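You operate a simulated robot arm through the tools that you are given. There is no shell and no other tool.

You are at the controls of a simulated robot arm. One attempt, no reset.

Task
Check the green key cap for contact and sort it.
Fine: steel good dish for contact, orange waste dish for none; arm back up; tester on to test, off after.

The check looks at the end state, three seconds after you hand in, the way a careful person would. Anything else that was tipped, shoved, dropped, spilled or broken makes it a failure. Lids that push on must go on centred and level and be pressed home; caps that screw on are set level and turned clockwise until they are tight.

Robot
A 7-joint arm with a three-finger gripper, fixed in place. Base frame: the origin is on the floor under the middle of its stand, x ahead of it, y to its left, z up; the work surface is at about z = 86. Lengths are in cm, angles in rad, forces in N, time in s.
It reaches about 134.2 cm from its shoulder. Its first joint turns from -2.897 to 2.897 rad. Payload 2.69 kg.
Tool frame: the origin (TCP) lies between the finger pads and is the grasp point; the fingertips stand 3 cm ahead of it; z points along the fingers, y is the line along which they close. The gripper opens to 12.8 cm; its body begins 11.7 cm behind the TCP.
Orientation is that of the tool frame in the base frame, as a unit quaternion [w, x, y, z]. With the fingers straight down and closing along the base's y, the tool's x points along the base's -x, its y along +y and its z along -z.

Tools
- The arm moves only by the tool move_arm. Its argument "rows" is a list of rows, each an object of numbers (a shift or turn left out is 0, a gripper value left out holds the last): "rx", "ry", "rz": the turn, a rotation vector about the base's x, y, z in units of 60 degrees (1.0 is 60 degrees); "tx", "ty", "tz": the shift along the base's x, y, z in units of 150 mm (1.0 is 150 mm); "grip": the opening, from 0 (shut) to 1 (fully open). In form: [{"rx": .., "ry": .., "rz": .., "tx": .., "ty": .., "tz": .., "grip": ..}, ...]. A call has 1 to 20 rows; each row is the pose to reach, as a shift and turn from the pose commanded when the call began. A call with a number of a shift or a turn outside -1 to 1 is refused whole. Each row takes 0.2 s and may step no farther than 5 cm and 0.15 rad from the row before; otherwise, or with a gripper value out of range, the whole call is refused. Where a pose cannot be reached the arm comes as near as it can. A force on the tool above 70 N (or 10 N above the force at the start of the call, whichever is more), or a blocked arm, ends the call early, and 0.2 s more pass. The fingers move at their own pace (about 12.7 cm/s each) and stop on an object; they squeeze with about 36 N. The grip force told is the motor's: it shows also when the fingers shut on nothing. Time passes only in rows, and 0.2 s behind the last, so rows that repeat a pose let the fingers close. The reply holds the time, the measured pose of the TCP, the force on the tool along the base axes, the opening and the grip force, in the units named above and with some noise, with the torque about the TCP (base axes, N m) and any sound that the robot's microphone picked up.
- Cameras (640 x 400 px; columns grow to the right, rows downward): "scene" is fixed at [4, 64.03, 144.43]; the picture's right is [-0.05, -1.00, 0.00], its down [-0.89, 0.05, -0.46] and it looks along [0.46, -0.02, -0.89] (base axes); focal length 214 px, centre (320, 200). "wrist" rides on the gripper at [5.8, 5.4, -13.1] in the tool frame; the picture's right is [-0.68, 0.74, 0.00], its down [-0.62, -0.57, -0.55] and it looks along [-0.40, -0.37, 0.84] (tool axes); focal length 234 px, centre (320, 200).
- capture(camera): a new picture of that camera. The clock stands still meanwhile.
- lift_body(by): moves the trunk up (or, below 0, down) by that many cm; the arm rides with it, the base frame stays. It gives what a move gives, with no picture.
- point_at(camera, pixels): for up to 12 pixels [column, row] of the newest picture of that camera ("zoom" is the newest enlarged one), the place [x, y, z] in the base frame of the surface seen there, good to about 0.2 cm, but the place of the scene camera against the robot may be out by one fixed shift of up to 2.5 cm in any direction. The clock stands still meanwhile.
- close_up(camera, box): a new picture of the part [left, top, right, bottom] of that camera's present view, enlarged. The clock stands still meanwhile.
- close_job(): hands the job in; it is judged then, once.

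Leave the gripper open and the arm clear of the work at the hand-in unless told otherwise.

The tools are called after "Request:" as name(argument=value, ...) on one line, values as JSON. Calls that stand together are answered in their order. move_arm: Moves the arm, as the interface text tells. Its arguments: {"type":"object","properties":{"rows":{"type":"array","items":{"type":"object","properties":{"rx":{"type":"number"},"ry":{"type":"number"},"rz":{"type":"number"},"tx":{"type":"number"},"ty":{"type":"number"},"tz":{"type":"number"},"grip":{"type":"number"}}}}},"required":["rows"]} The other tools are called the same way: lift_body (by) moves the trunk up or down; capture (camera) takes a picture; point_at (camera, pixels) gives the place of the surface under pixels of a picture; close_up (camera, box) takes an enlarged picture of a part of a camera's view; close_job () hands the job in.

At the start:

```text
time: 0.0
position: [47.36, 51.37, 128.43]
tcp_rot: [0.0, 0.001, 1.0, 0.0]
ft_force: [0.5, -0.2, 0.3]
moment: [-0.03, 0.03, -0.02]
finger_gap: 12.79
gripper_force: 0.0
trunk travel left (down, up): [-15.0, 20.0]
```

scene: 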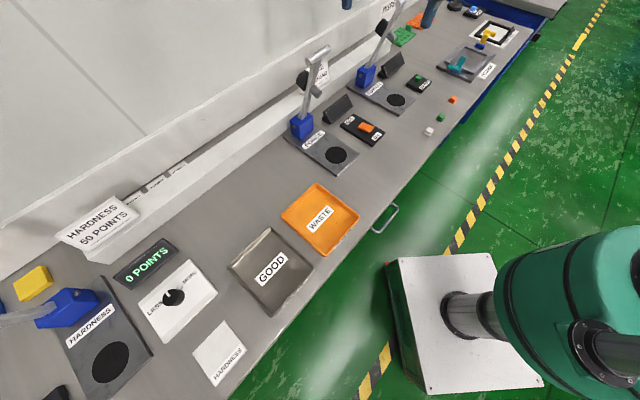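
wrist: 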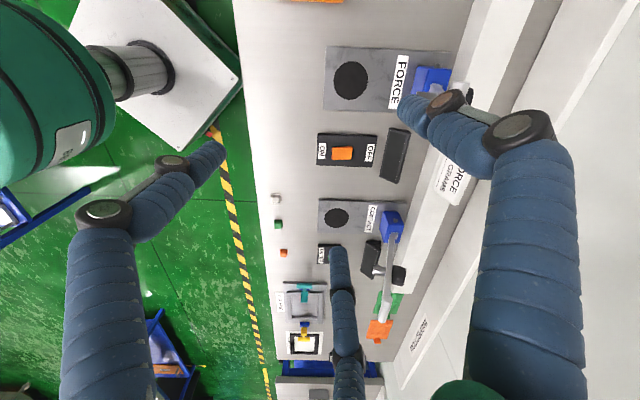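

I see a long bench with several stations: Hardness, Force and a contact tester farther right, plus GOOD and WASTE dishes. I'll take enlarged views of the tester area at right and of the dishes.

Request:
close_up(camera="scene", box=[340, 40, 480, 140])

Request:
close_up(camera="wrist", box=[240, 180, 440, 370])

Request:
close_up(camera="scene", box=[400, 0, 540, 90])

Request:
close_up(camera="scene", box=[270, 30, 410, 190])

```text
4.00 times, centred on (410, 90) of scene
```

zoom: 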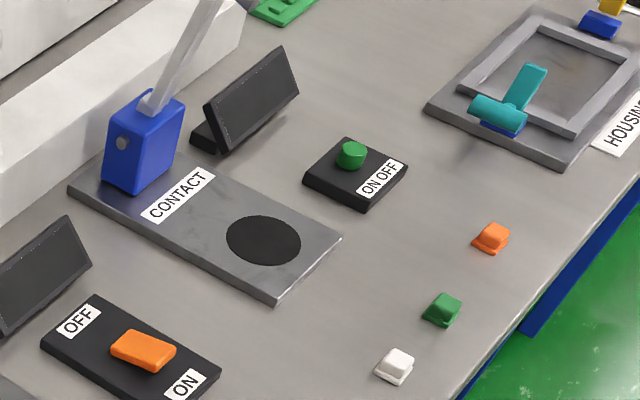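

```text
2.11 times, centred on (340, 275) of wrist
```

zoom: 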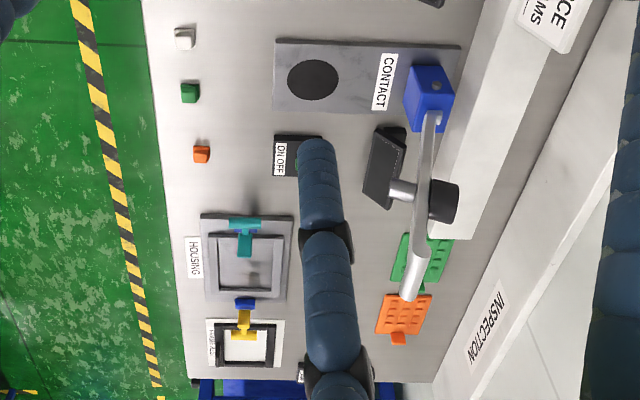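

```text
4.44 times, centred on (470, 45) of scene
```

zoom: 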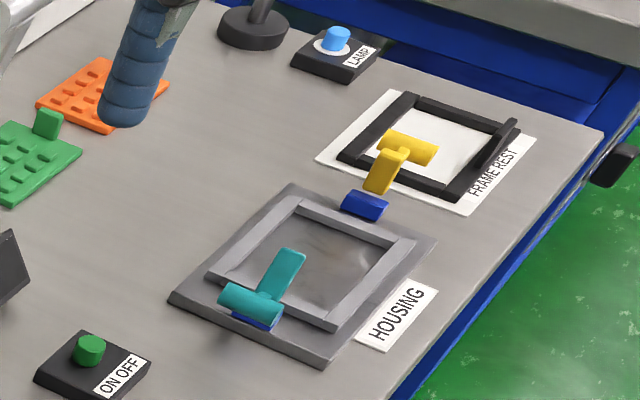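

```text
2.50 times, centred on (340, 110) of scene
```

zoom: 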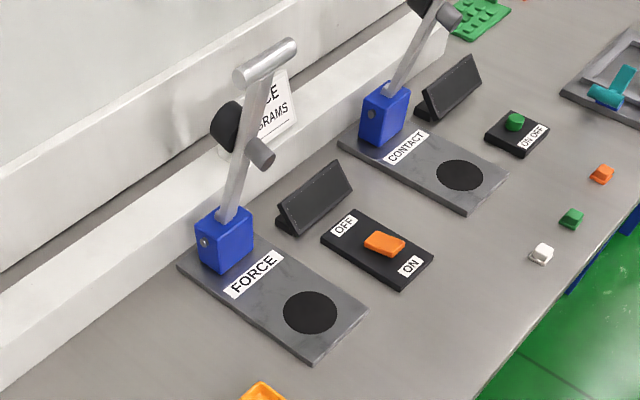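

The contact tester (base with black disc, blue hinge, raised lever) is right of the Force station, with a green ON/OFF push button next to it. The green key cap sits between white and orange caps near the front edge. Now I measure places in both cameras to find the scene camera's shift.

Request:
capture(camera="wrist")

Request:
capture(camera="scene")

Request:
point_at(camera="wrist", pixels=[[336, 217], [278, 224], [275, 198], [283, 253], [350, 80], [342, 153], [390, 225], [300, 222], [265, 224], [371, 216]])

Request:
point_at(camera="scene", pixels=[[396, 100], [441, 117], [429, 131], [453, 99], [336, 155], [366, 127], [418, 78], [430, 85], [320, 219], [270, 270], [376, 75], [386, 25]])

```text
taken
```

wrist: 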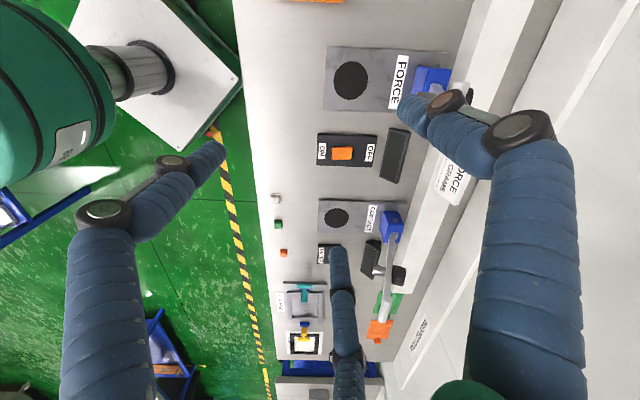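

```text
taken
```

scene: 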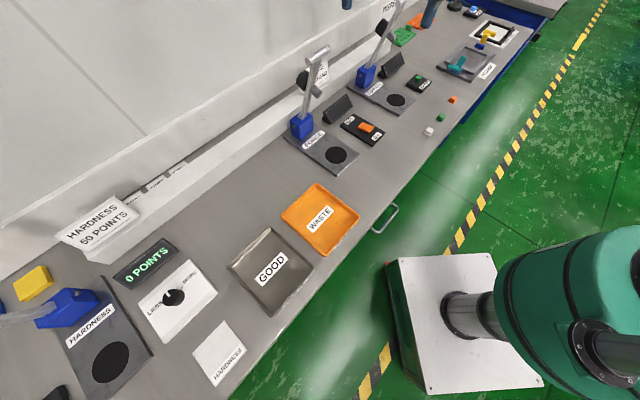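

```text
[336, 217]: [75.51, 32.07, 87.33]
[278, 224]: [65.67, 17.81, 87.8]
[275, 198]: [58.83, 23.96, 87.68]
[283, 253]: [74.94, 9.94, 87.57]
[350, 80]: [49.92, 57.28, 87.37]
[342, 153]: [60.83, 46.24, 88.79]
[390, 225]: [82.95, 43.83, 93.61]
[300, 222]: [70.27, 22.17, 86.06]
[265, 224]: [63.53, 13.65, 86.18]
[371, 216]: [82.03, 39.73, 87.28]
```

```text
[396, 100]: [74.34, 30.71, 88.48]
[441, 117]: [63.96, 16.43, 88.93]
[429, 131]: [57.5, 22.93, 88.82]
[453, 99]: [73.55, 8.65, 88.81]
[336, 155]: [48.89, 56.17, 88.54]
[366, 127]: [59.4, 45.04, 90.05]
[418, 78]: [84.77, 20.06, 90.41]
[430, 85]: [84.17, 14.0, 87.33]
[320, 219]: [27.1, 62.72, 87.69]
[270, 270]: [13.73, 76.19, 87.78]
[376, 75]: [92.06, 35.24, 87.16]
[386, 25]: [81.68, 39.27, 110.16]
```

Comparing both cameras, the scene camera reads about (−1.3, −1.3, +1.2) off from the wrist one, so real ≈ scene + (1.3, 1.3, −1.2). Before going near, I shut the gripper in the air to learn how the three fingers meet.

Request:
move_arm(rows=[{"grip": 0}, {"grip": 0}, {"grip": 0}, {"grip": 0}])

Request:
capture(camera="wrist")

Request:
capture(camera="scene")

```text
time: 1.0
position: [47.19, 51.45, 128.41]
tcp_rot: [-0.001, 0.0, 1.0, 0.0]
ft_force: [0.2, 0.1, 0.2]
moment: [-0.04, 0.0, 0.01]
finger_gap: 0.21
gripper_force: 31.5
trunk travel left (down, up): [-15.0, 20.0]
```

```text
taken
```

wrist: 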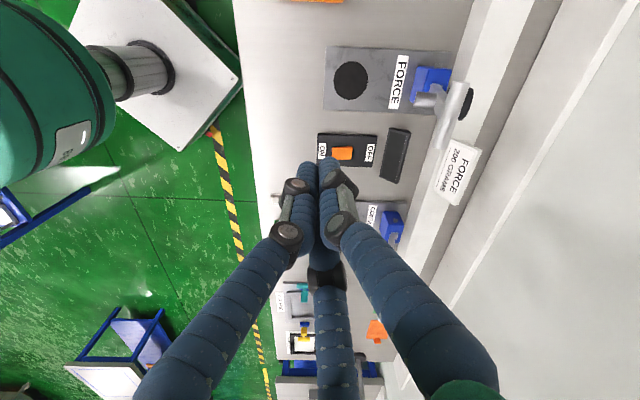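

```text
taken
```

scene: 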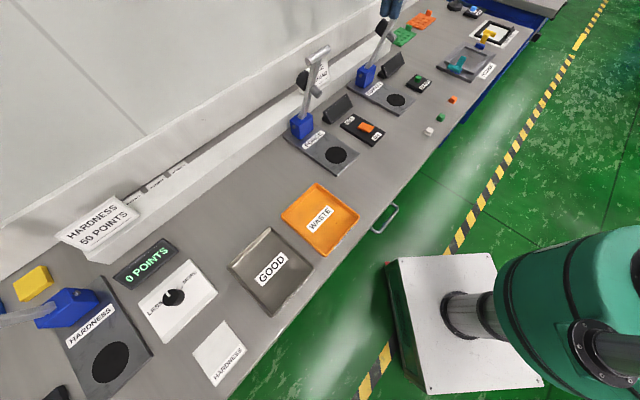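

All three fingers meet at the centre (concentric closing). Next I'll look closely at the contact lever in the scene camera and measure its parts.

Request:
close_up(camera="scene", box=[350, 0, 430, 50])

Request:
close_up(camera="scene", box=[350, 50, 446, 110])

Request:
close_up(camera="scene", box=[216, 180, 376, 320])

Request:
close_up(camera="scene", box=[280, 40, 360, 150])

```text
8.00 times, centred on (390, 25) of scene
```

zoom: 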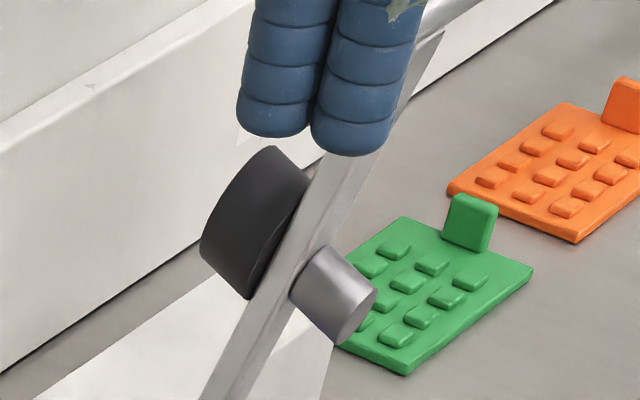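

```text
6.67 times, centred on (398, 80) of scene
```

zoom: 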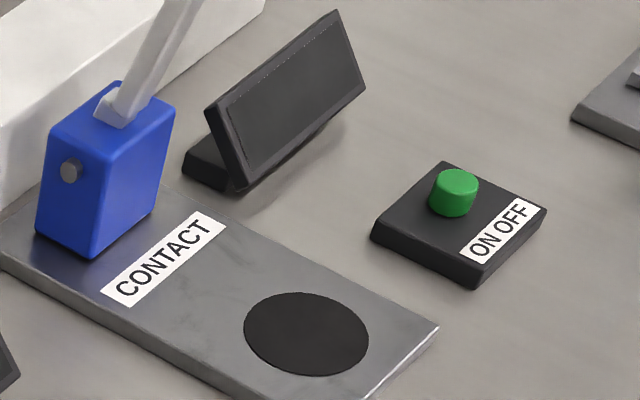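

```text
2.86 times, centred on (296, 250) of scene
```

zoom: 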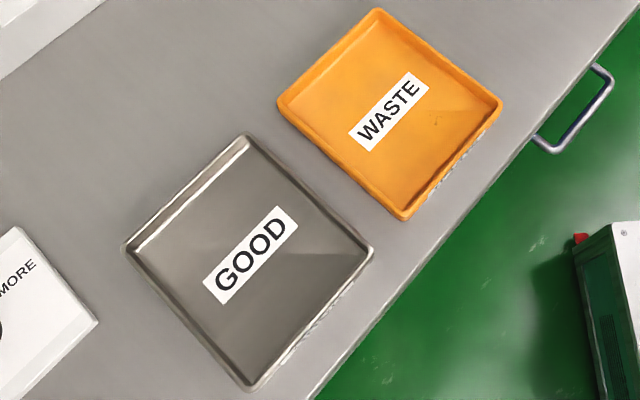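

```text
3.64 times, centred on (320, 95) of scene
```

zoom: 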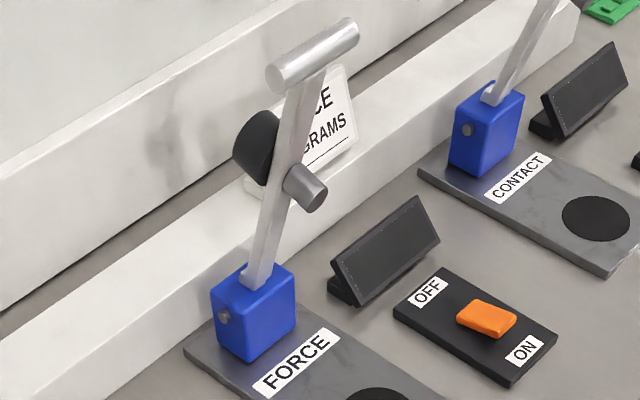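

The lever bar leans back from the blue hinge, with a grey foot on the front, a black knob behind and a T-bar at the end. I'll move the arm to above the green cap/tester area, still high (z≈128), with the gripper open, for a better wrist view and to clear the scene camera's view.

Request:
move_arm(rows=[{"tx": 0.18, "ty": -0.22, "grip": 1}, {"tx": 0.36, "ty": -0.44}, {"tx": 0.54, "ty": -0.66}, {"tx": 0.67, "ty": -0.86}, {"tx": 0.67, "ty": -0.86}])

Request:
capture(camera="wrist")

Request:
capture(camera="scene")

```text
time: 2.2
position: [57.22, 38.5, 128.51]
tcp_rot: [0.0, 0.001, 1.0, 0.001]
ft_force: [-0.3, -0.3, -0.2]
moment: [0.07, 0.03, 0.02]
finger_gap: 12.81
gripper_force: 0.1
trunk travel left (down, up): [-15.0, 20.0]
```

```text
taken
```

wrist: 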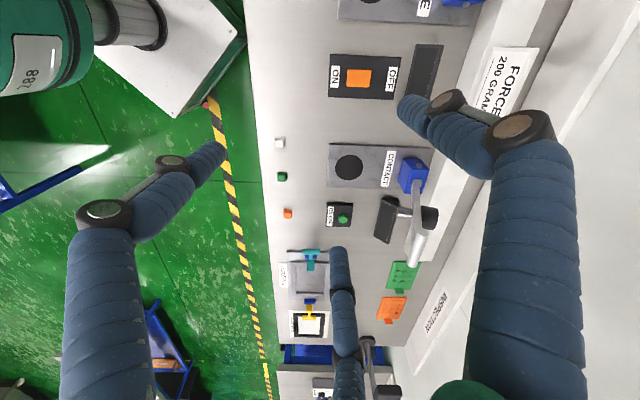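

```text
taken
```

scene: 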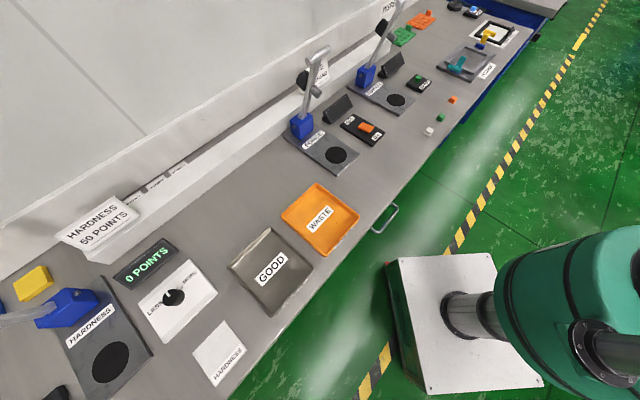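

The view is now clear of the lever. I enlarge the tester region in the wrist view (around (390,200)) and measure.

Request:
close_up(camera="wrist", box=[260, 120, 450, 280])

Request:
point_at(camera="zoom", pixels=[[303, 160], [78, 192], [285, 330], [500, 245], [533, 190], [515, 320], [580, 330], [520, 430], [565, 380], [470, 312], [70, 78], [95, 316]])

```text
2.50 times, centred on (355, 200) of wrist
```

zoom: 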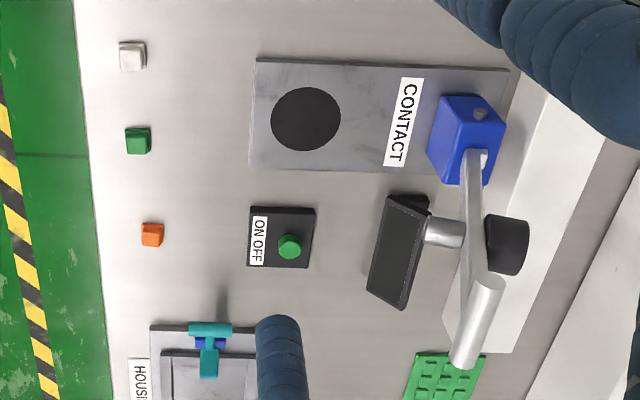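

```text
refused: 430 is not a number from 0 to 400
```

The zoomed picture shows the green button at (290,246), disc (305,119), green cap (138,140), lever bar (470,220), foot (445,232), black knob (507,245), T-bar from (490,285) to (463,358). I measure these points.

Request:
point_at(camera="zoom", pixels=[[305, 119], [137, 141], [290, 243], [280, 225], [470, 130], [474, 165], [470, 250], [442, 232], [510, 245], [490, 285], [463, 356], [476, 320]])

Request:
point_at(camera="wrist", pixels=[[280, 144], [282, 177], [287, 213], [340, 165], [331, 145], [328, 186], [425, 151], [422, 160], [384, 220], [400, 200], [376, 240], [330, 216]])

```text
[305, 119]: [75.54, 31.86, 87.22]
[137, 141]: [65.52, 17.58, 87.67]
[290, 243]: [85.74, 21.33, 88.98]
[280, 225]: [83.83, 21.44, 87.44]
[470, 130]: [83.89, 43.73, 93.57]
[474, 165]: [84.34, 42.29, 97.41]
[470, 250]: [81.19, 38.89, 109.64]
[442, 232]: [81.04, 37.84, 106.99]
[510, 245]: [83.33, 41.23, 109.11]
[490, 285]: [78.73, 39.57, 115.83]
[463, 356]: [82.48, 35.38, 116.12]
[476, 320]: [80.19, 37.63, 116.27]
```

```text
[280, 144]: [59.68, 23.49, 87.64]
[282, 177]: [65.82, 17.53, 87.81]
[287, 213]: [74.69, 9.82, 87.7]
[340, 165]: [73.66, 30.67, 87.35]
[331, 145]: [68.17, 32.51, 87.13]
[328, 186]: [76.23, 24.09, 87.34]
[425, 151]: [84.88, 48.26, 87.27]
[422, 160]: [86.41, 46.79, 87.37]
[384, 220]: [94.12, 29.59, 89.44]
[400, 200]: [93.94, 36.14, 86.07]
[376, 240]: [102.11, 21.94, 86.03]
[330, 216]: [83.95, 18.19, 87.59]
```

Readings: disc centre ≈ (75.5, 31.9, 87.3), green cap ≈ (65.65, 17.6), button top ≈ (85.7, 21.3, 89.0), T-bar centre ≈ (80.2, 37.6, 115.5), leaning forward. The tester must be on first, so I travel high toward the button, steering clear of the lever.

Request:
move_arm(rows=[{"tx": 0.1, "ty": -0.2}, {"tx": 0.25, "ty": -0.42}, {"tx": 0.45, "ty": -0.65}, {"tx": 0.68, "ty": -0.85}, {"tx": 0.9, "ty": -0.98}, {"tx": 0.9, "ty": -0.98}])

Request:
capture(camera="wrist")

Request:
close_up(camera="wrist", box=[230, 60, 390, 160])

```text
time: 3.6
position: [70.92, 23.69, 128.43]
tcp_rot: [0.0, 0.0, 1.0, 0.0]
ft_force: [0.6, -0.1, -0.1]
moment: [-0.01, 0.05, 0.02]
finger_gap: 12.79
gripper_force: 0.0
trunk travel left (down, up): [-15.0, 20.0]
```

```text
taken
```

wrist: 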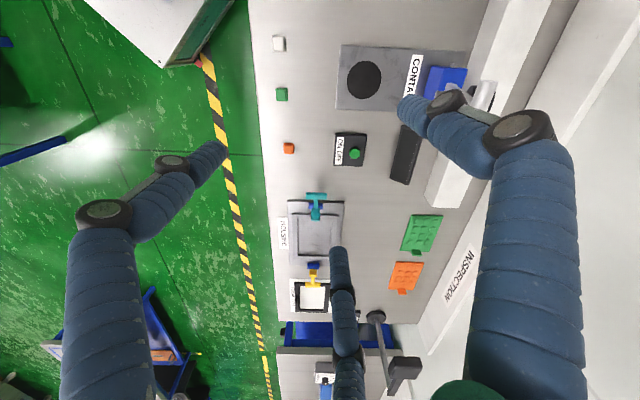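

```text
4.00 times, centred on (310, 110) of wrist
```

zoom: 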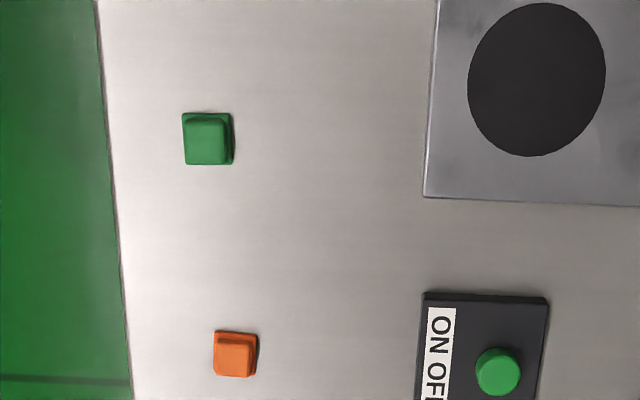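

From here I measure the cap's corners, the bench edge and the button again.

Request:
point_at(camera="zoom", pixels=[[206, 138], [183, 116], [230, 114], [234, 161], [187, 164], [498, 372], [430, 195], [537, 80], [510, 345], [425, 294], [546, 299], [140, 138]])

Request:
point_at(camera="wrist", pixels=[[355, 153], [352, 154], [316, 195], [316, 205], [410, 152], [400, 180], [412, 125], [313, 265], [465, 65], [364, 81]])

```text
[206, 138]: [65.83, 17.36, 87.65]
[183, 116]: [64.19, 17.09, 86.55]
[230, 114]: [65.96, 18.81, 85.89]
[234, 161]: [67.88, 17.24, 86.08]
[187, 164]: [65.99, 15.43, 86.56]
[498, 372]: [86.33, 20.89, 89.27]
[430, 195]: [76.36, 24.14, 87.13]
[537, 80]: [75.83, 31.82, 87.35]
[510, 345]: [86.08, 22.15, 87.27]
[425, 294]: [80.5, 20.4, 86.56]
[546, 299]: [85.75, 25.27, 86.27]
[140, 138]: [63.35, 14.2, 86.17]
```

```text
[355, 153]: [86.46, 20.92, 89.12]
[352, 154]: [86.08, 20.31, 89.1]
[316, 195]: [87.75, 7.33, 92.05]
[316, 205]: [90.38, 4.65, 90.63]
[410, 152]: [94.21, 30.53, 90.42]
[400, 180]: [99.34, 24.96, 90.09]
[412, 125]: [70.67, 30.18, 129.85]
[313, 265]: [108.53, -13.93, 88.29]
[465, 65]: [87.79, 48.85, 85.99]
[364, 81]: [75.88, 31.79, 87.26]
```

The cap is about 2.4 cm square at its base, set square to the bench (≈45° in base axes), centred near (65.9, 17.25). Button top ≈ (86.2, 21.0, 89.2). I shut the fingers and move to above the button, going down partway.

Request:
move_arm(rows=[{"tx": 0.25, "ty": -0.05, "grip": 0}, {"tx": 0.5, "ty": -0.1, "tz": -0.1}, {"tx": 0.75, "ty": -0.15, "tz": -0.25}, {"tx": 1.0, "ty": -0.18, "tz": -0.4}, {"tx": 1.0, "ty": -0.18, "tz": -0.7}, {"tx": 1.0, "ty": -0.18, "tz": -1.0}, {"tx": 1.0, "ty": -0.18, "tz": -1.0}])

Request:
capture(camera="wrist")

Request:
capture(camera="scene")

```text
time: 5.2
position: [85.95, 21.06, 113.35]
tcp_rot: [-0.001, 0.0, 1.0, 0.0]
ft_force: [0.9, 0.1, -1.0]
moment: [-0.03, 0.04, -0.01]
finger_gap: 0.22
gripper_force: 31.0
trunk travel left (down, up): [-15.0, 20.0]
```

```text
taken
```

wrist: 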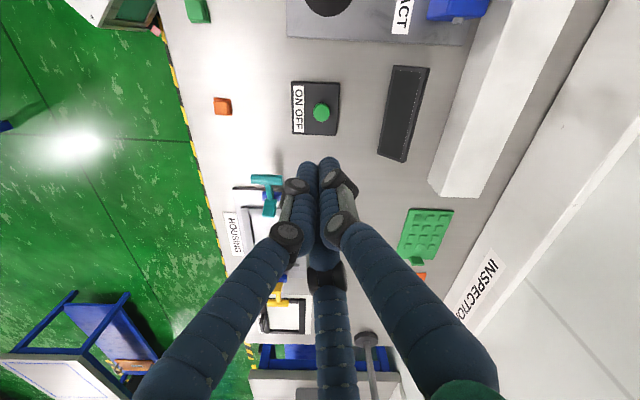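

```text
taken
```

scene: 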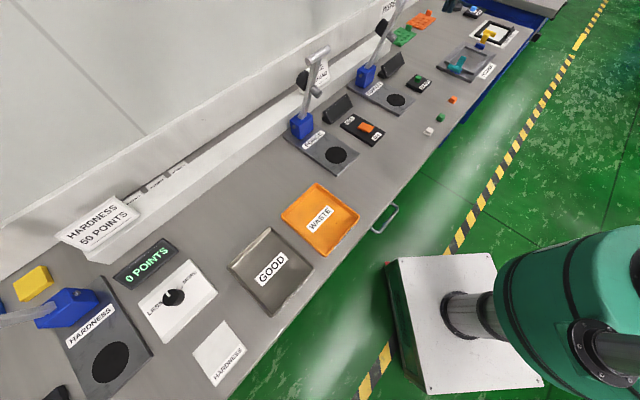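

The button shows at (321,112) in the wrist picture. I measure it once more from this nearer view.

Request:
point_at(camera="wrist", pixels=[[321, 111], [313, 112], [330, 112], [321, 104], [321, 120], [293, 84], [340, 83], [338, 135], [292, 133], [405, 95], [395, 68], [425, 68]])

```text
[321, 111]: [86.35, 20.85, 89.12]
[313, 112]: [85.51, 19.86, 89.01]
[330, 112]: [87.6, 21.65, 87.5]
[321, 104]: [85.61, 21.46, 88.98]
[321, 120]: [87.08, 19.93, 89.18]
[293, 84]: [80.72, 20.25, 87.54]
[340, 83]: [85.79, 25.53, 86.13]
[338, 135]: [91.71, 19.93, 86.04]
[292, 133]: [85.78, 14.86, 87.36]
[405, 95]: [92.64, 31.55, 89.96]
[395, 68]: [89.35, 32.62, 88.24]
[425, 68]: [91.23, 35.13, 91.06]
```

Button centre ≈ (86.35, 20.8), top 89.1. I lower the shut fist to z≈98.5 over it.

Request:
move_arm(rows=[{"tx": 0.03, "ty": -0.018, "tz": -0.3}, {"tx": 0.03, "ty": -0.018, "tz": -0.6}, {"tx": 0.03, "ty": -0.018, "tz": -0.85}, {"tx": 0.03, "ty": -0.018, "tz": -1.0}, {"tx": 0.03, "ty": -0.018, "tz": -1.0}])

Request:
capture(camera="wrist")

```text
time: 6.4
position: [86.14, 20.81, 98.4]
tcp_rot: [0.001, -0.001, 1.0, -0.001]
ft_force: [-0.1, 0.1, 0.6]
moment: [-0.03, 0.01, -0.02]
finger_gap: 0.2
gripper_force: 31.4
trunk travel left (down, up): [-15.0, 20.0]
```

```text
taken
```

wrist: 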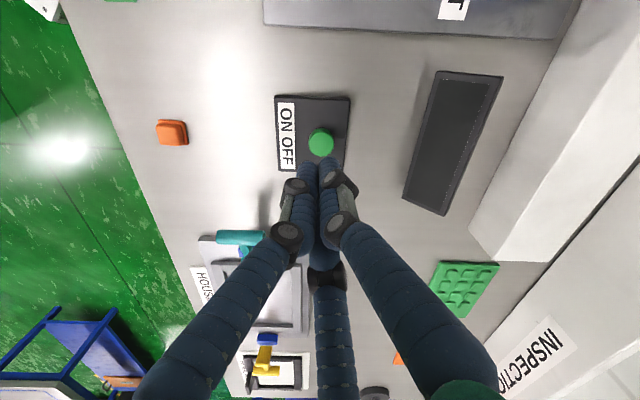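

Aligned. I press down slowly to tip height ≈88.8 and read force and sound.

Request:
move_arm(rows=[{"tz": -0.2, "tx": 0.01}, {"tz": -0.36, "tx": 0.01}, {"tz": -0.4, "tx": 0.01}, {"tz": -0.42, "tx": 0.01}, {"tz": -0.43, "tx": 0.01}, {"tz": -0.44, "tx": 0.01}])

Request:
capture(camera="wrist")

```text
time: 7.8
position: [86.43, 20.72, 91.85]
tcp_rot: [0.001, 0.0, 1.0, 0.0]
ft_force: [-0.3, 0.3, 0.4]
moment: [-0.01, 0.0, -0.02]
finger_gap: 0.2
gripper_force: 31.6
trunk travel left (down, up): [-15.0, 20.0]
```

```text
taken
```

wrist: 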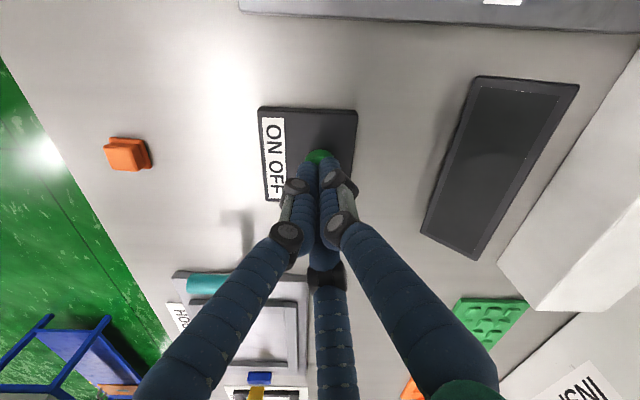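

No force yet (0.4 N) at tip ≈88.85. I press on in 1.5 mm steps.

Request:
move_arm(rows=[{"tz": -0.01}, {"tz": -0.02}, {"tz": -0.03}])

```text
time: 8.6
position: [86.52, 20.83, 91.35]
tcp_rot: [0.0, -0.001, 1.0, 0.0]
ft_force: [0.8, -0.4, 1.7]
moment: [-0.03, 0.0, 0.0]
finger_gap: 0.6
gripper_force: 31.5
trunk travel left (down, up): [-15.0, 20.0]
```

The gap rose from 0.2 to 0.6 and force is 1.7 N: the button touches the rounded tips. I look before pressing more.

Request:
close_up(camera="wrist", box=[260, 100, 380, 220])

Request:
close_up(camera="scene", box=[370, 30, 470, 110])

```text
3.33 times, centred on (320, 160) of wrist
```

zoom: 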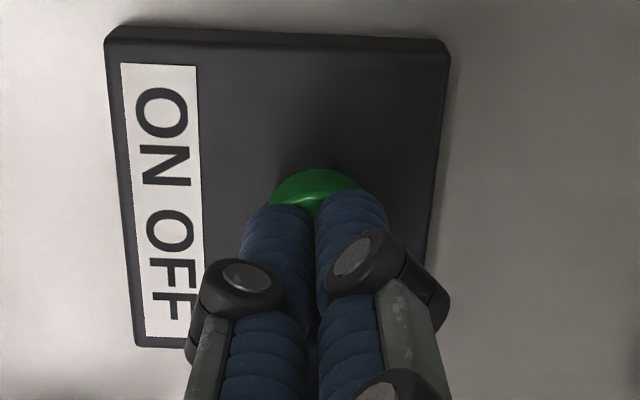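

```text
5.00 times, centred on (420, 70) of scene
```

zoom: 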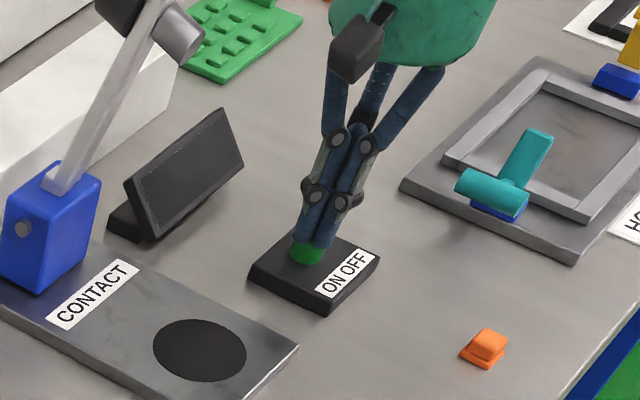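

The button is wedging up between the rounded tips. I'll rise 1 cm, shift so that one finger (+y) sits over the button's centre, and press with that.

Request:
move_arm(rows=[{"tz": 0.08}, {"tz": 0.08, "ty": -0.035}, {"tz": 0.08, "ty": -0.07, "tx": -0.008}, {"tz": 0.05, "ty": -0.07, "tx": -0.008}, {"tz": 0.03, "ty": -0.07, "tx": -0.008}, {"tz": 0.02, "ty": -0.07, "tx": -0.008}])

Request:
close_up(camera="wrist", box=[260, 100, 380, 220])

```text
time: 10.0
position: [86.35, 19.76, 91.58]
tcp_rot: [0.0, -0.001, 1.0, 0.0]
ft_force: [0.5, 0.6, 0.0]
moment: [-0.01, 0.02, 0.02]
finger_gap: 0.21
gripper_force: 31.3
trunk travel left (down, up): [-15.0, 20.0]
```

```text
3.33 times, centred on (320, 160) of wrist
```

zoom: 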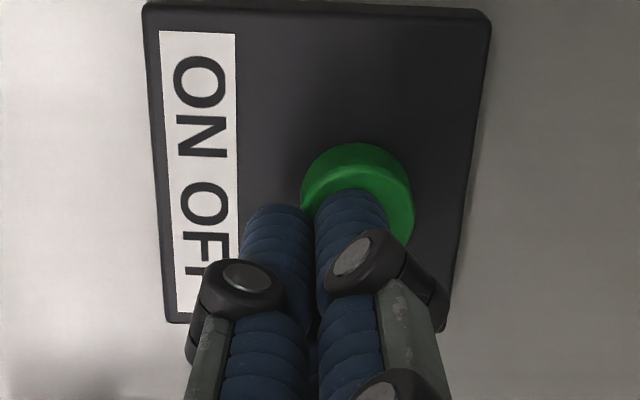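

The right finger is now over the button. I press in 1.2 mm steps and watch the force.

Request:
move_arm(rows=[{"tz": -0.01}, {"tz": -0.02}, {"tz": -0.03}, {"tz": -0.04}])

Request:
close_up(camera="scene", box=[370, 30, 470, 110])

```text
time: 11.0
position: [86.24, 19.67, 91.2]
tcp_rot: [0.0, 0.0, 1.0, 0.0]
ft_force: [0.5, 0.2, 2.7]
moment: [0.05, -0.03, 0.01]
finger_gap: 0.59
gripper_force: 31.4
trunk travel left (down, up): [-15.0, 20.0]
heard: click
```

```text
5.00 times, centred on (420, 70) of scene
```

zoom: 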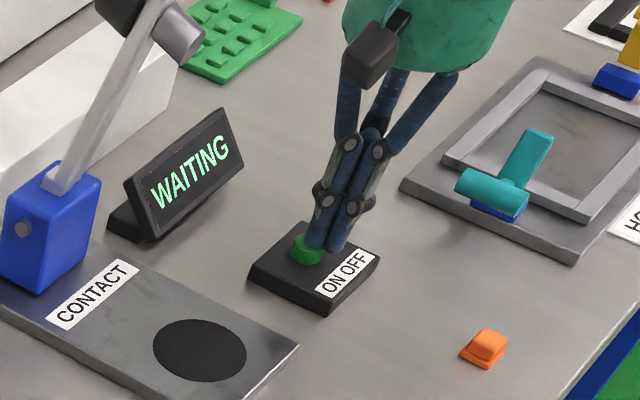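

A click was heard and the display reads "WAITING": the tester is on. I lift straight off the button, then go toward the green cap at safe height, and begin turning the tool so one finger faces the bench front.

Request:
move_arm(rows=[{"tz": 0.15}, {"tz": 0.45}, {"tz": 0.75}, {"tz": 0.95, "tx": -0.2, "rz": 0.13, "grip": 0.5}, {"tz": 1.0, "tx": -0.48, "rz": 0.26}, {"tz": 1.0, "tx": -0.76, "rz": 0.39}, {"tz": 1.0, "tx": -1.0, "rz": 0.52, "ty": -0.05}, {"tz": 1.0, "tx": -1.0, "rz": 0.65, "ty": -0.1}, {"tz": 1.0, "tx": -1.0, "rz": 0.78, "ty": -0.1}, {"tz": 1.0, "tx": -1.0, "rz": 0.91, "ty": -0.1}, {"tz": 1.0, "tx": -1.0, "rz": 1.0, "ty": -0.1}, {"tz": 1.0, "tx": -1.0, "rz": 1.0, "ty": -0.1}])

Request:
move_arm(rows=[{"rz": 0.13}, {"rz": 0.26}, {"rz": 0.39}, {"rz": 0.52}, {"rz": 0.65}, {"rz": 0.78}, {"rz": 0.91}, {"rz": 1.0}, {"rz": 1.0}])

```text
time: 13.6
position: [71.3, 18.12, 106.18]
tcp_rot: [0.0, -0.501, 0.866, 0.0]
ft_force: [-0.5, -0.1, 0.3]
moment: [0.0, 0.04, 0.03]
finger_gap: 6.39
gripper_force: 0.0
trunk travel left (down, up): [-15.0, 20.0]
```

```text
time: 15.6
position: [71.32, 18.29, 106.08]
tcp_rot: [0.0, 0.867, -0.499, 0.0]
ft_force: [0.8, -0.3, -0.6]
moment: [-0.01, -0.02, 0.0]
finger_gap: 6.4
gripper_force: 0.0
trunk travel left (down, up): [-15.0, 20.0]
```

The turn works so far (120°). I finish the last 14.5° and move over the cap, then look from the wrist.

Request:
move_arm(rows=[{"rz": 0.12, "tx": -0.2, "ty": -0.03}, {"rz": 0.24, "tx": -0.366, "ty": -0.067}, {"rz": 0.24, "tx": -0.366, "ty": -0.067}])

Request:
capture(camera="wrist")

Request:
capture(camera="scene")

```text
time: 16.4
position: [65.67, 17.37, 106.12]
tcp_rot: [0.0, 0.922, -0.386, 0.0]
ft_force: [0.2, 0.1, -0.5]
moment: [-0.01, -0.07, 0.0]
finger_gap: 6.41
gripper_force: 0.2
trunk travel left (down, up): [-15.0, 20.0]
```

```text
taken
```

wrist: 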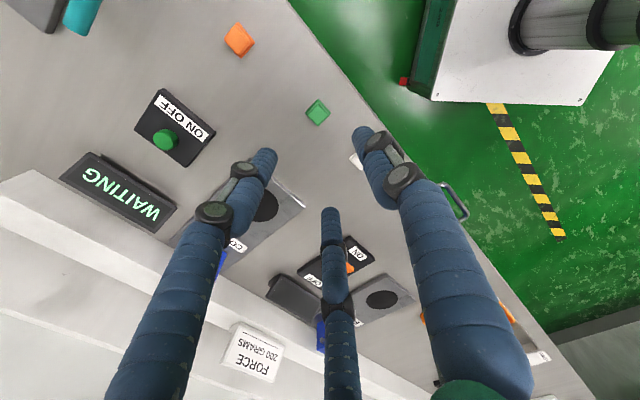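

```text
taken
```

scene: 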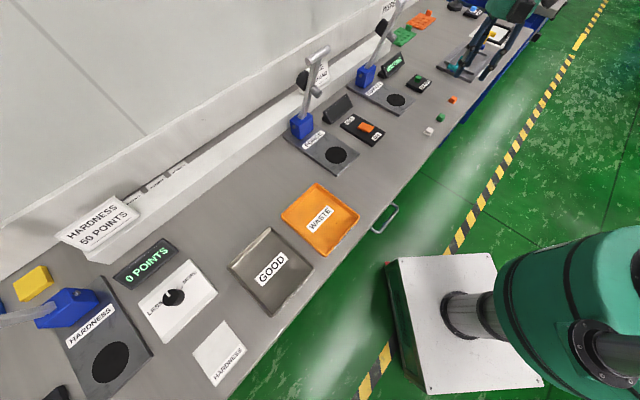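

The green cap is at (318,112), close to where the tool axis should hit. I measure its top and corners in a zoom.

Request:
close_up(camera="wrist", box=[278, 82, 358, 142])

Request:
point_at(camera="wrist", pixels=[[318, 111], [317, 107], [319, 115], [313, 112], [323, 111]])

```text
6.67 times, centred on (318, 112) of wrist
```

zoom: 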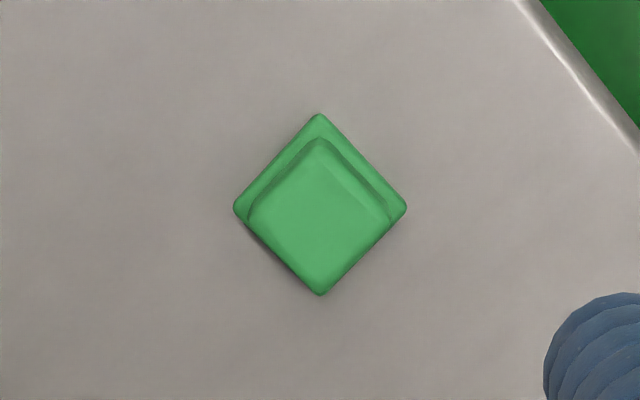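

```text
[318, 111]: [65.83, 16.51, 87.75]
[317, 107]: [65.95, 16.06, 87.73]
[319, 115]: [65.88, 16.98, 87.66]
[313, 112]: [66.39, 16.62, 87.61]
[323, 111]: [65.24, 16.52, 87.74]
```

I measure the cap corners in the zoom.

Request:
point_at(camera="zoom", pixels=[[320, 118], [402, 207], [321, 292], [237, 207], [320, 160], [375, 215], [320, 270], [262, 215], [320, 215]])

Request:
point_at(camera="scene", pixels=[[441, 117], [441, 119], [429, 131], [453, 99], [396, 100]])

```text
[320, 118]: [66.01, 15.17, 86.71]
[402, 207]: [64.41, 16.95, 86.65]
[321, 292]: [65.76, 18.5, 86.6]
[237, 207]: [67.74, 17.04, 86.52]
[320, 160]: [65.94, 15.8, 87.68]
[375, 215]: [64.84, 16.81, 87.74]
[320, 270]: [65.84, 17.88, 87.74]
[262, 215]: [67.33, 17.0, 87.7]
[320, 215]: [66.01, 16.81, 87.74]
```

```text
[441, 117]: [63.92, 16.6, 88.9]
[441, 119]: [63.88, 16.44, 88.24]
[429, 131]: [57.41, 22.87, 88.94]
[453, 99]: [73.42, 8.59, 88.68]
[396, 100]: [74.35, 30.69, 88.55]
```

Cap centre ≈ (66.0, 16.9), sides aligned with the tool axes now. I shift slightly and go down to z≈92 with the gripper at about 6.4 cm open.

Request:
move_arm(rows=[{"tx": 0.007, "ty": -0.023, "tz": -0.3}, {"tx": 0.007, "ty": -0.023, "tz": -0.6}, {"tx": 0.007, "ty": -0.023, "tz": -0.8}, {"tx": 0.007, "ty": -0.023, "tz": -0.93}, {"tx": 0.007, "ty": -0.023, "tz": -0.93}])

Request:
capture(camera="wrist")

Request:
close_up(camera="scene", box=[400, 80, 480, 140])

```text
time: 17.6
position: [65.99, 16.98, 92.32]
tcp_rot: [0.0, 0.922, -0.388, 0.0]
ft_force: [0.2, -0.8, -0.1]
moment: [0.0, 0.01, -0.01]
finger_gap: 6.38
gripper_force: 0.0
trunk travel left (down, up): [-15.0, 20.0]
```

```text
taken
```

wrist: 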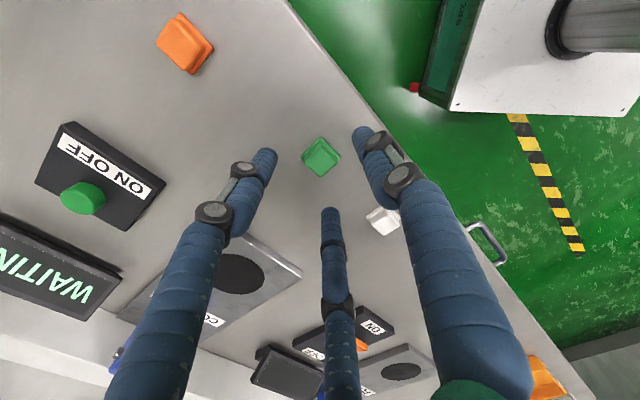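

```text
6.67 times, centred on (440, 110) of scene
```

zoom: 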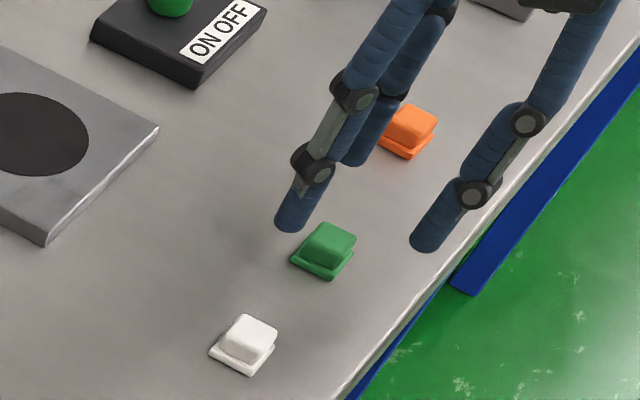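

I verify the cap's position from this near view.

Request:
close_up(camera="wrist", box=[281, 125, 361, 185])

Request:
point_at(camera="wrist", pixels=[[321, 156], [304, 158], [321, 139], [339, 155], [321, 174]])

```text
6.67 times, centred on (321, 155) of wrist
```

zoom: 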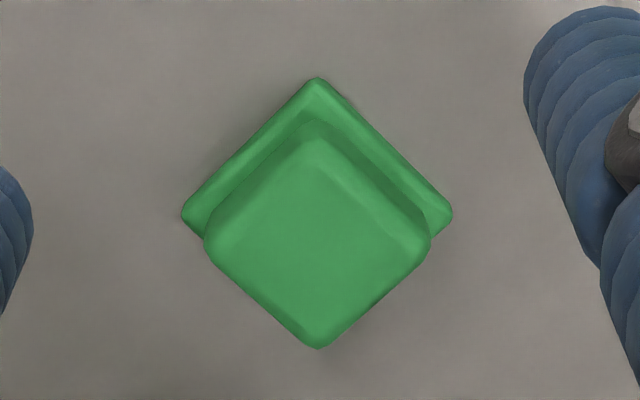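

```text
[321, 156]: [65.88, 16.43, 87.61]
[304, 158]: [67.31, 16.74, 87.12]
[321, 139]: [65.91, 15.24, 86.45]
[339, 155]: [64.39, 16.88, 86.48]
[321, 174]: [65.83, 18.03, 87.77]
```

The cap is within 0.15 cm of the tool axis. I lower 2.8 cm so the tips are near the bench, then close gently and hold.

Request:
move_arm(rows=[{"tz": -0.1, "tx": -0.005, "ty": -0.005}, {"tz": -0.16, "tx": -0.005, "ty": -0.005}, {"tz": -0.187, "tx": -0.005, "ty": -0.005}, {"tz": -0.187, "tx": -0.005, "ty": -0.005}])

Request:
close_up(camera="scene", box=[400, 80, 480, 140])

```text
time: 18.6
position: [65.95, 16.87, 89.51]
tcp_rot: [0.0, 0.922, -0.388, 0.0]
ft_force: [0.0, 0.1, 0.1]
moment: [0.02, 0.03, -0.01]
finger_gap: 6.42
gripper_force: 0.0
trunk travel left (down, up): [-15.0, 20.0]
```

```text
6.67 times, centred on (440, 110) of scene
```

zoom: 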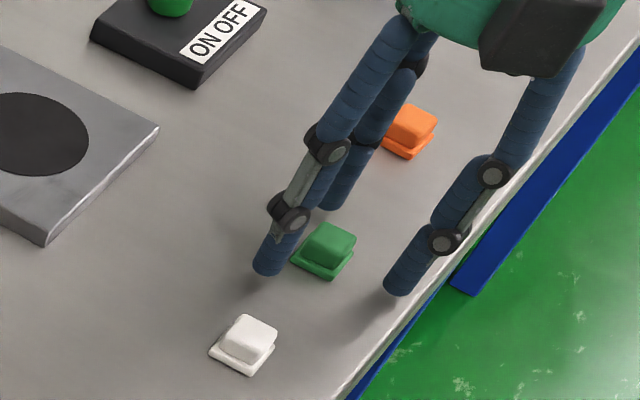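

Fingers straddle the cap with tips just above the bench. I go 2 mm lower and close.

Request:
move_arm(rows=[{"tz": -0.015}, {"tz": -0.015, "grip": 0.35}, {"tz": -0.015, "grip": 0.25}, {"tz": -0.015, "grip": 0.1}, {"tz": -0.015, "grip": 0}, {"tz": -0.015, "grip": 0}])

Request:
capture(camera="wrist")

Request:
close_up(camera="scene", box=[400, 80, 480, 140])

```text
time: 20.0
position: [65.89, 16.81, 89.16]
tcp_rot: [0.0, 0.922, -0.388, 0.0]
ft_force: [0.6, 0.5, 0.5]
moment: [0.0, 0.04, -0.04]
finger_gap: 2.67
gripper_force: 36.8
trunk travel left (down, up): [-15.0, 20.0]
```

```text
taken
```

wrist: 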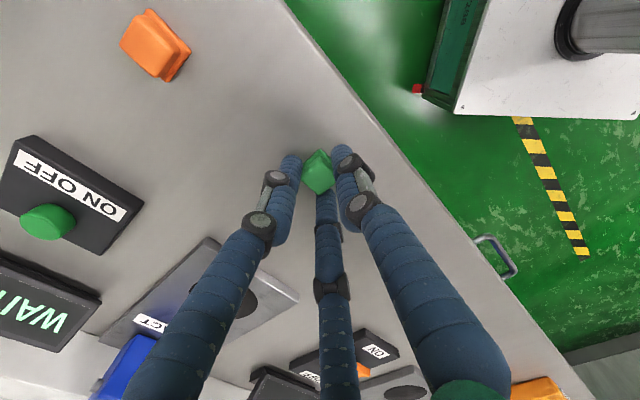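

```text
6.67 times, centred on (440, 110) of scene
```

zoom: 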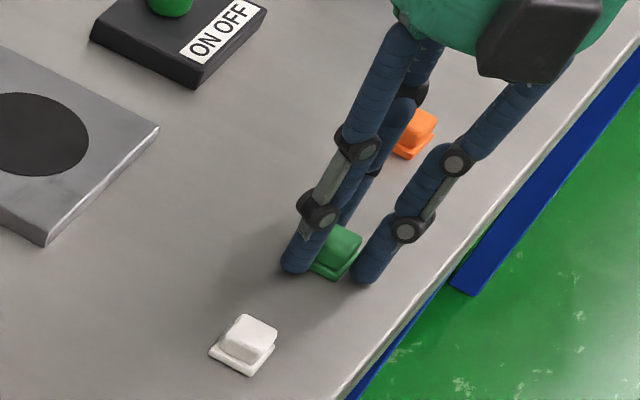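

Gripped: gap 2.67 cm, 36.8 N. I check the cap in the grip in a wrist zoom.

Request:
close_up(camera="wrist", box=[270, 125, 370, 200])

Request:
point_at(camera="wrist", pixels=[[318, 172], [318, 160], [318, 184], [308, 170], [328, 170]])

```text
5.33 times, centred on (320, 162) of wrist
```

zoom: 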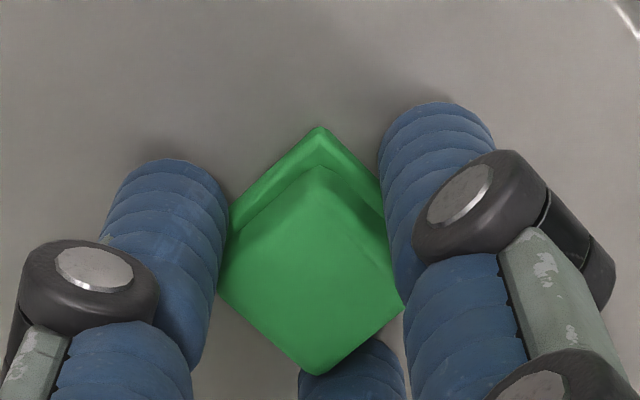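

```text
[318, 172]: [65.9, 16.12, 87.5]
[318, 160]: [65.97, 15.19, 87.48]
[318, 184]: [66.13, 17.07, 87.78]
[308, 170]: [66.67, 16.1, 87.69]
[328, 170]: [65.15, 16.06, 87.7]
```

The cap is held square. Before carrying it to the disc I need to know how wide the hand and wrist are, since the raised lever stands close behind the disc. I look at the arm in the scene camera.

Request:
close_up(camera="scene", box=[400, 0, 560, 130])

Request:
capture(camera="scene")

```text
3.08 times, centred on (480, 65) of scene
```

zoom: 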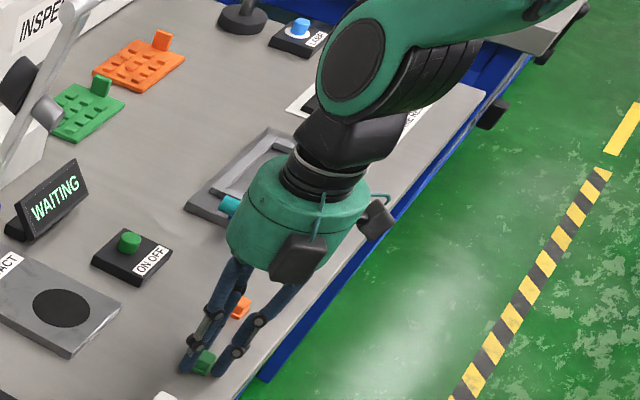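

```text
taken
```

scene: 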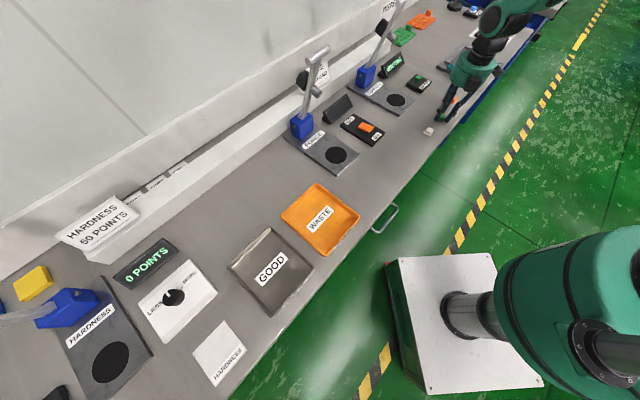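

The palm is about 13–14 cm wide, so a vertical hand over the disc would be too near the lever's foot. I'll carry the cap with the hand tilted ~12° toward the bench front. First I lift the cap straight up.

Request:
move_arm(rows=[{"tz": 0.05, "grip": 0}, {"tz": 0.15}, {"tz": 0.4}, {"tz": 0.7}, {"tz": 0.95}, {"tz": 0.95}])

Request:
capture(camera="wrist")

Request:
close_up(camera="scene", box=[400, 30, 520, 140])

```text
time: 21.4
position: [65.85, 16.78, 103.32]
tcp_rot: [0.001, 0.922, -0.387, 0.0]
ft_force: [-0.3, 0.6, -0.4]
moment: [0.02, -0.05, -0.03]
finger_gap: 2.66
gripper_force: 35.7
trunk travel left (down, up): [-15.0, 20.0]
```

```text
taken
```

wrist: 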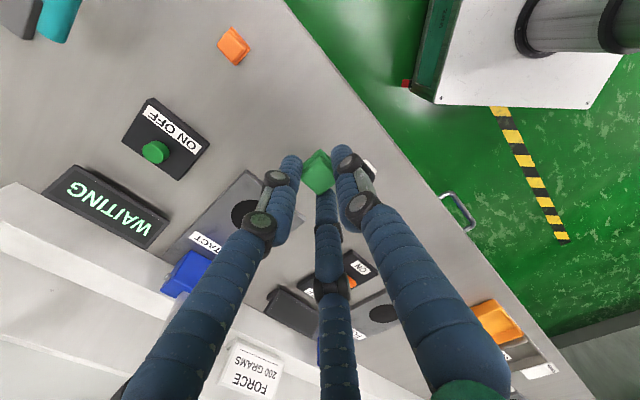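

```text
3.64 times, centred on (460, 85) of scene
```

zoom: 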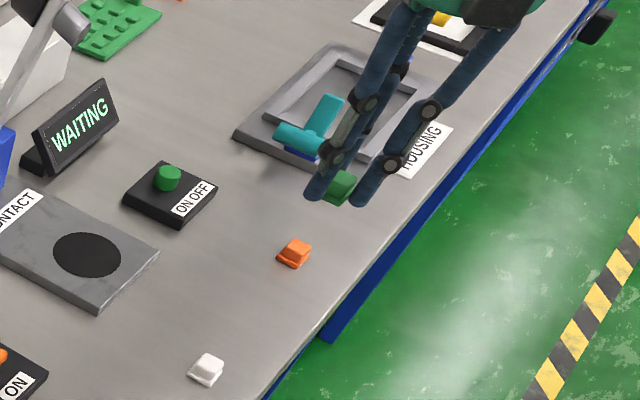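

The cap is secure (gap 2.66). Now I tilt the hand 12° toward the front and travel to a spot in front of and above the disc, then look again.

Request:
move_arm(rows=[{"rx": 0.072, "ry": -0.07, "tx": 0.06, "ty": 0.15}, {"rx": 0.1438, "ry": -0.139, "tx": 0.15, "ty": 0.4}, {"rx": 0.1438, "ry": -0.139, "tx": 0.3, "ty": 0.65}, {"rx": 0.1438, "ry": -0.139, "tx": 0.42, "ty": 0.79}, {"rx": 0.1438, "ry": -0.139, "tx": 0.42, "ty": 0.79}])

Request:
capture(camera="wrist")

Request:
close_up(camera="scene", box=[340, 0, 520, 140])

```text
time: 22.6
position: [72.32, 28.68, 103.38]
tcp_rot: [-0.097, 0.917, -0.385, 0.038]
ft_force: [0.0, 0.6, -0.4]
moment: [-0.02, 0.04, -0.01]
finger_gap: 2.65
gripper_force: 36.5
trunk travel left (down, up): [-15.0, 20.0]
```

```text
taken
```

wrist: 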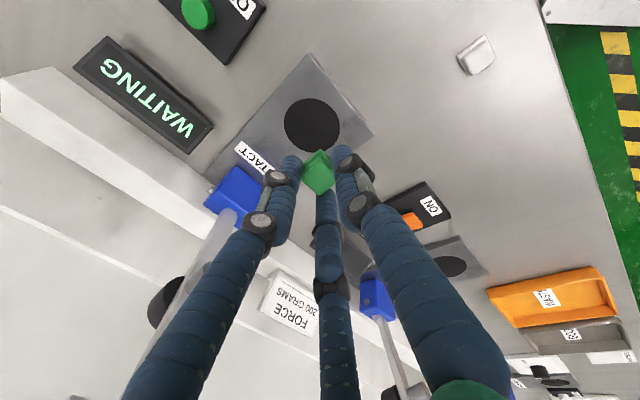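

```text
2.86 times, centred on (430, 70) of scene
```

zoom: 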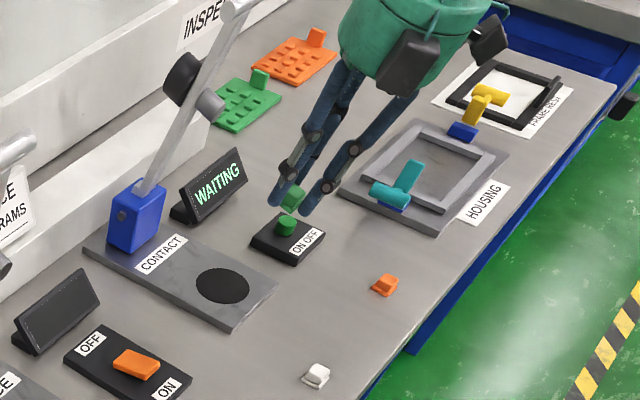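

The disc is in view at (312,124). I measure it, and the blue block/lever parts, from here.

Request:
point_at(camera="wrist", pixels=[[312, 124], [284, 122], [341, 127], [313, 98], [305, 150], [318, 170], [240, 190], [225, 230], [373, 135], [309, 55]])

Request:
point_at(camera="zoom", pixels=[[223, 286], [196, 285], [250, 287], [120, 213], [150, 180], [200, 92], [212, 108], [232, 5], [180, 75], [208, 118]])

```text
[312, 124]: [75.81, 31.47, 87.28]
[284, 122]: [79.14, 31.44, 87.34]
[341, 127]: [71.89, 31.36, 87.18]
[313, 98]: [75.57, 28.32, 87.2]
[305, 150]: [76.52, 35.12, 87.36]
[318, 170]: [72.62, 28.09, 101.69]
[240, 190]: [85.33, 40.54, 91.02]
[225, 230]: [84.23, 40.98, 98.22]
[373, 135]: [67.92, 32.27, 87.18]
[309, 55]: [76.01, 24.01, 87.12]
```

```text
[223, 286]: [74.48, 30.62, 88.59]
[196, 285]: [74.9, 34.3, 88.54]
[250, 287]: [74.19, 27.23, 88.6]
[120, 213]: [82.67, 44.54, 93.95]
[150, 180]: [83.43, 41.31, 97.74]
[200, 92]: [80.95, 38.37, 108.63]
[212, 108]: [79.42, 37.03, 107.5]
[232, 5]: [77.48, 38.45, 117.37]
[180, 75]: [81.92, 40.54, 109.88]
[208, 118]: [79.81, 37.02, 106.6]
```

Disc centre ≈ (75.6, 31.8, 87.3), radius ≈3.5. I check where the held cap sits relative to the tool now.

Request:
close_up(camera="wrist", box=[280, 130, 360, 200])

Request:
point_at(camera="zoom", pixels=[[310, 170], [310, 210], [310, 240], [310, 270], [260, 240], [365, 250], [310, 300], [312, 150]])

```text
5.71 times, centred on (320, 165) of wrist
```

zoom: 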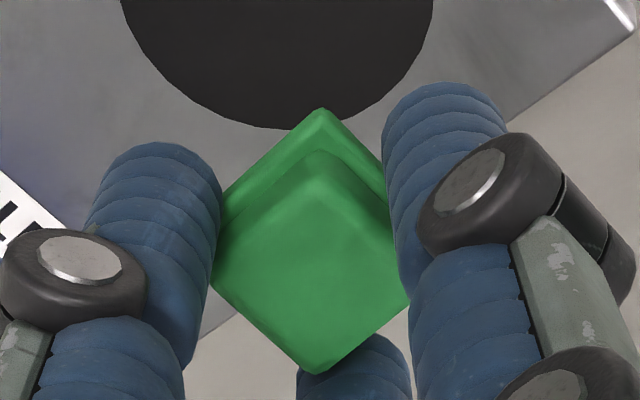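

```text
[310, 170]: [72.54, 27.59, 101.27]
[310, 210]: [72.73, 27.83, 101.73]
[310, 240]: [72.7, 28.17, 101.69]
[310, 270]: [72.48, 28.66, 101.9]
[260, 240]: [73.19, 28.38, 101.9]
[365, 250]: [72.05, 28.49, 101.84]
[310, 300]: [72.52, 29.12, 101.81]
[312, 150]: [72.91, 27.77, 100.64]
```

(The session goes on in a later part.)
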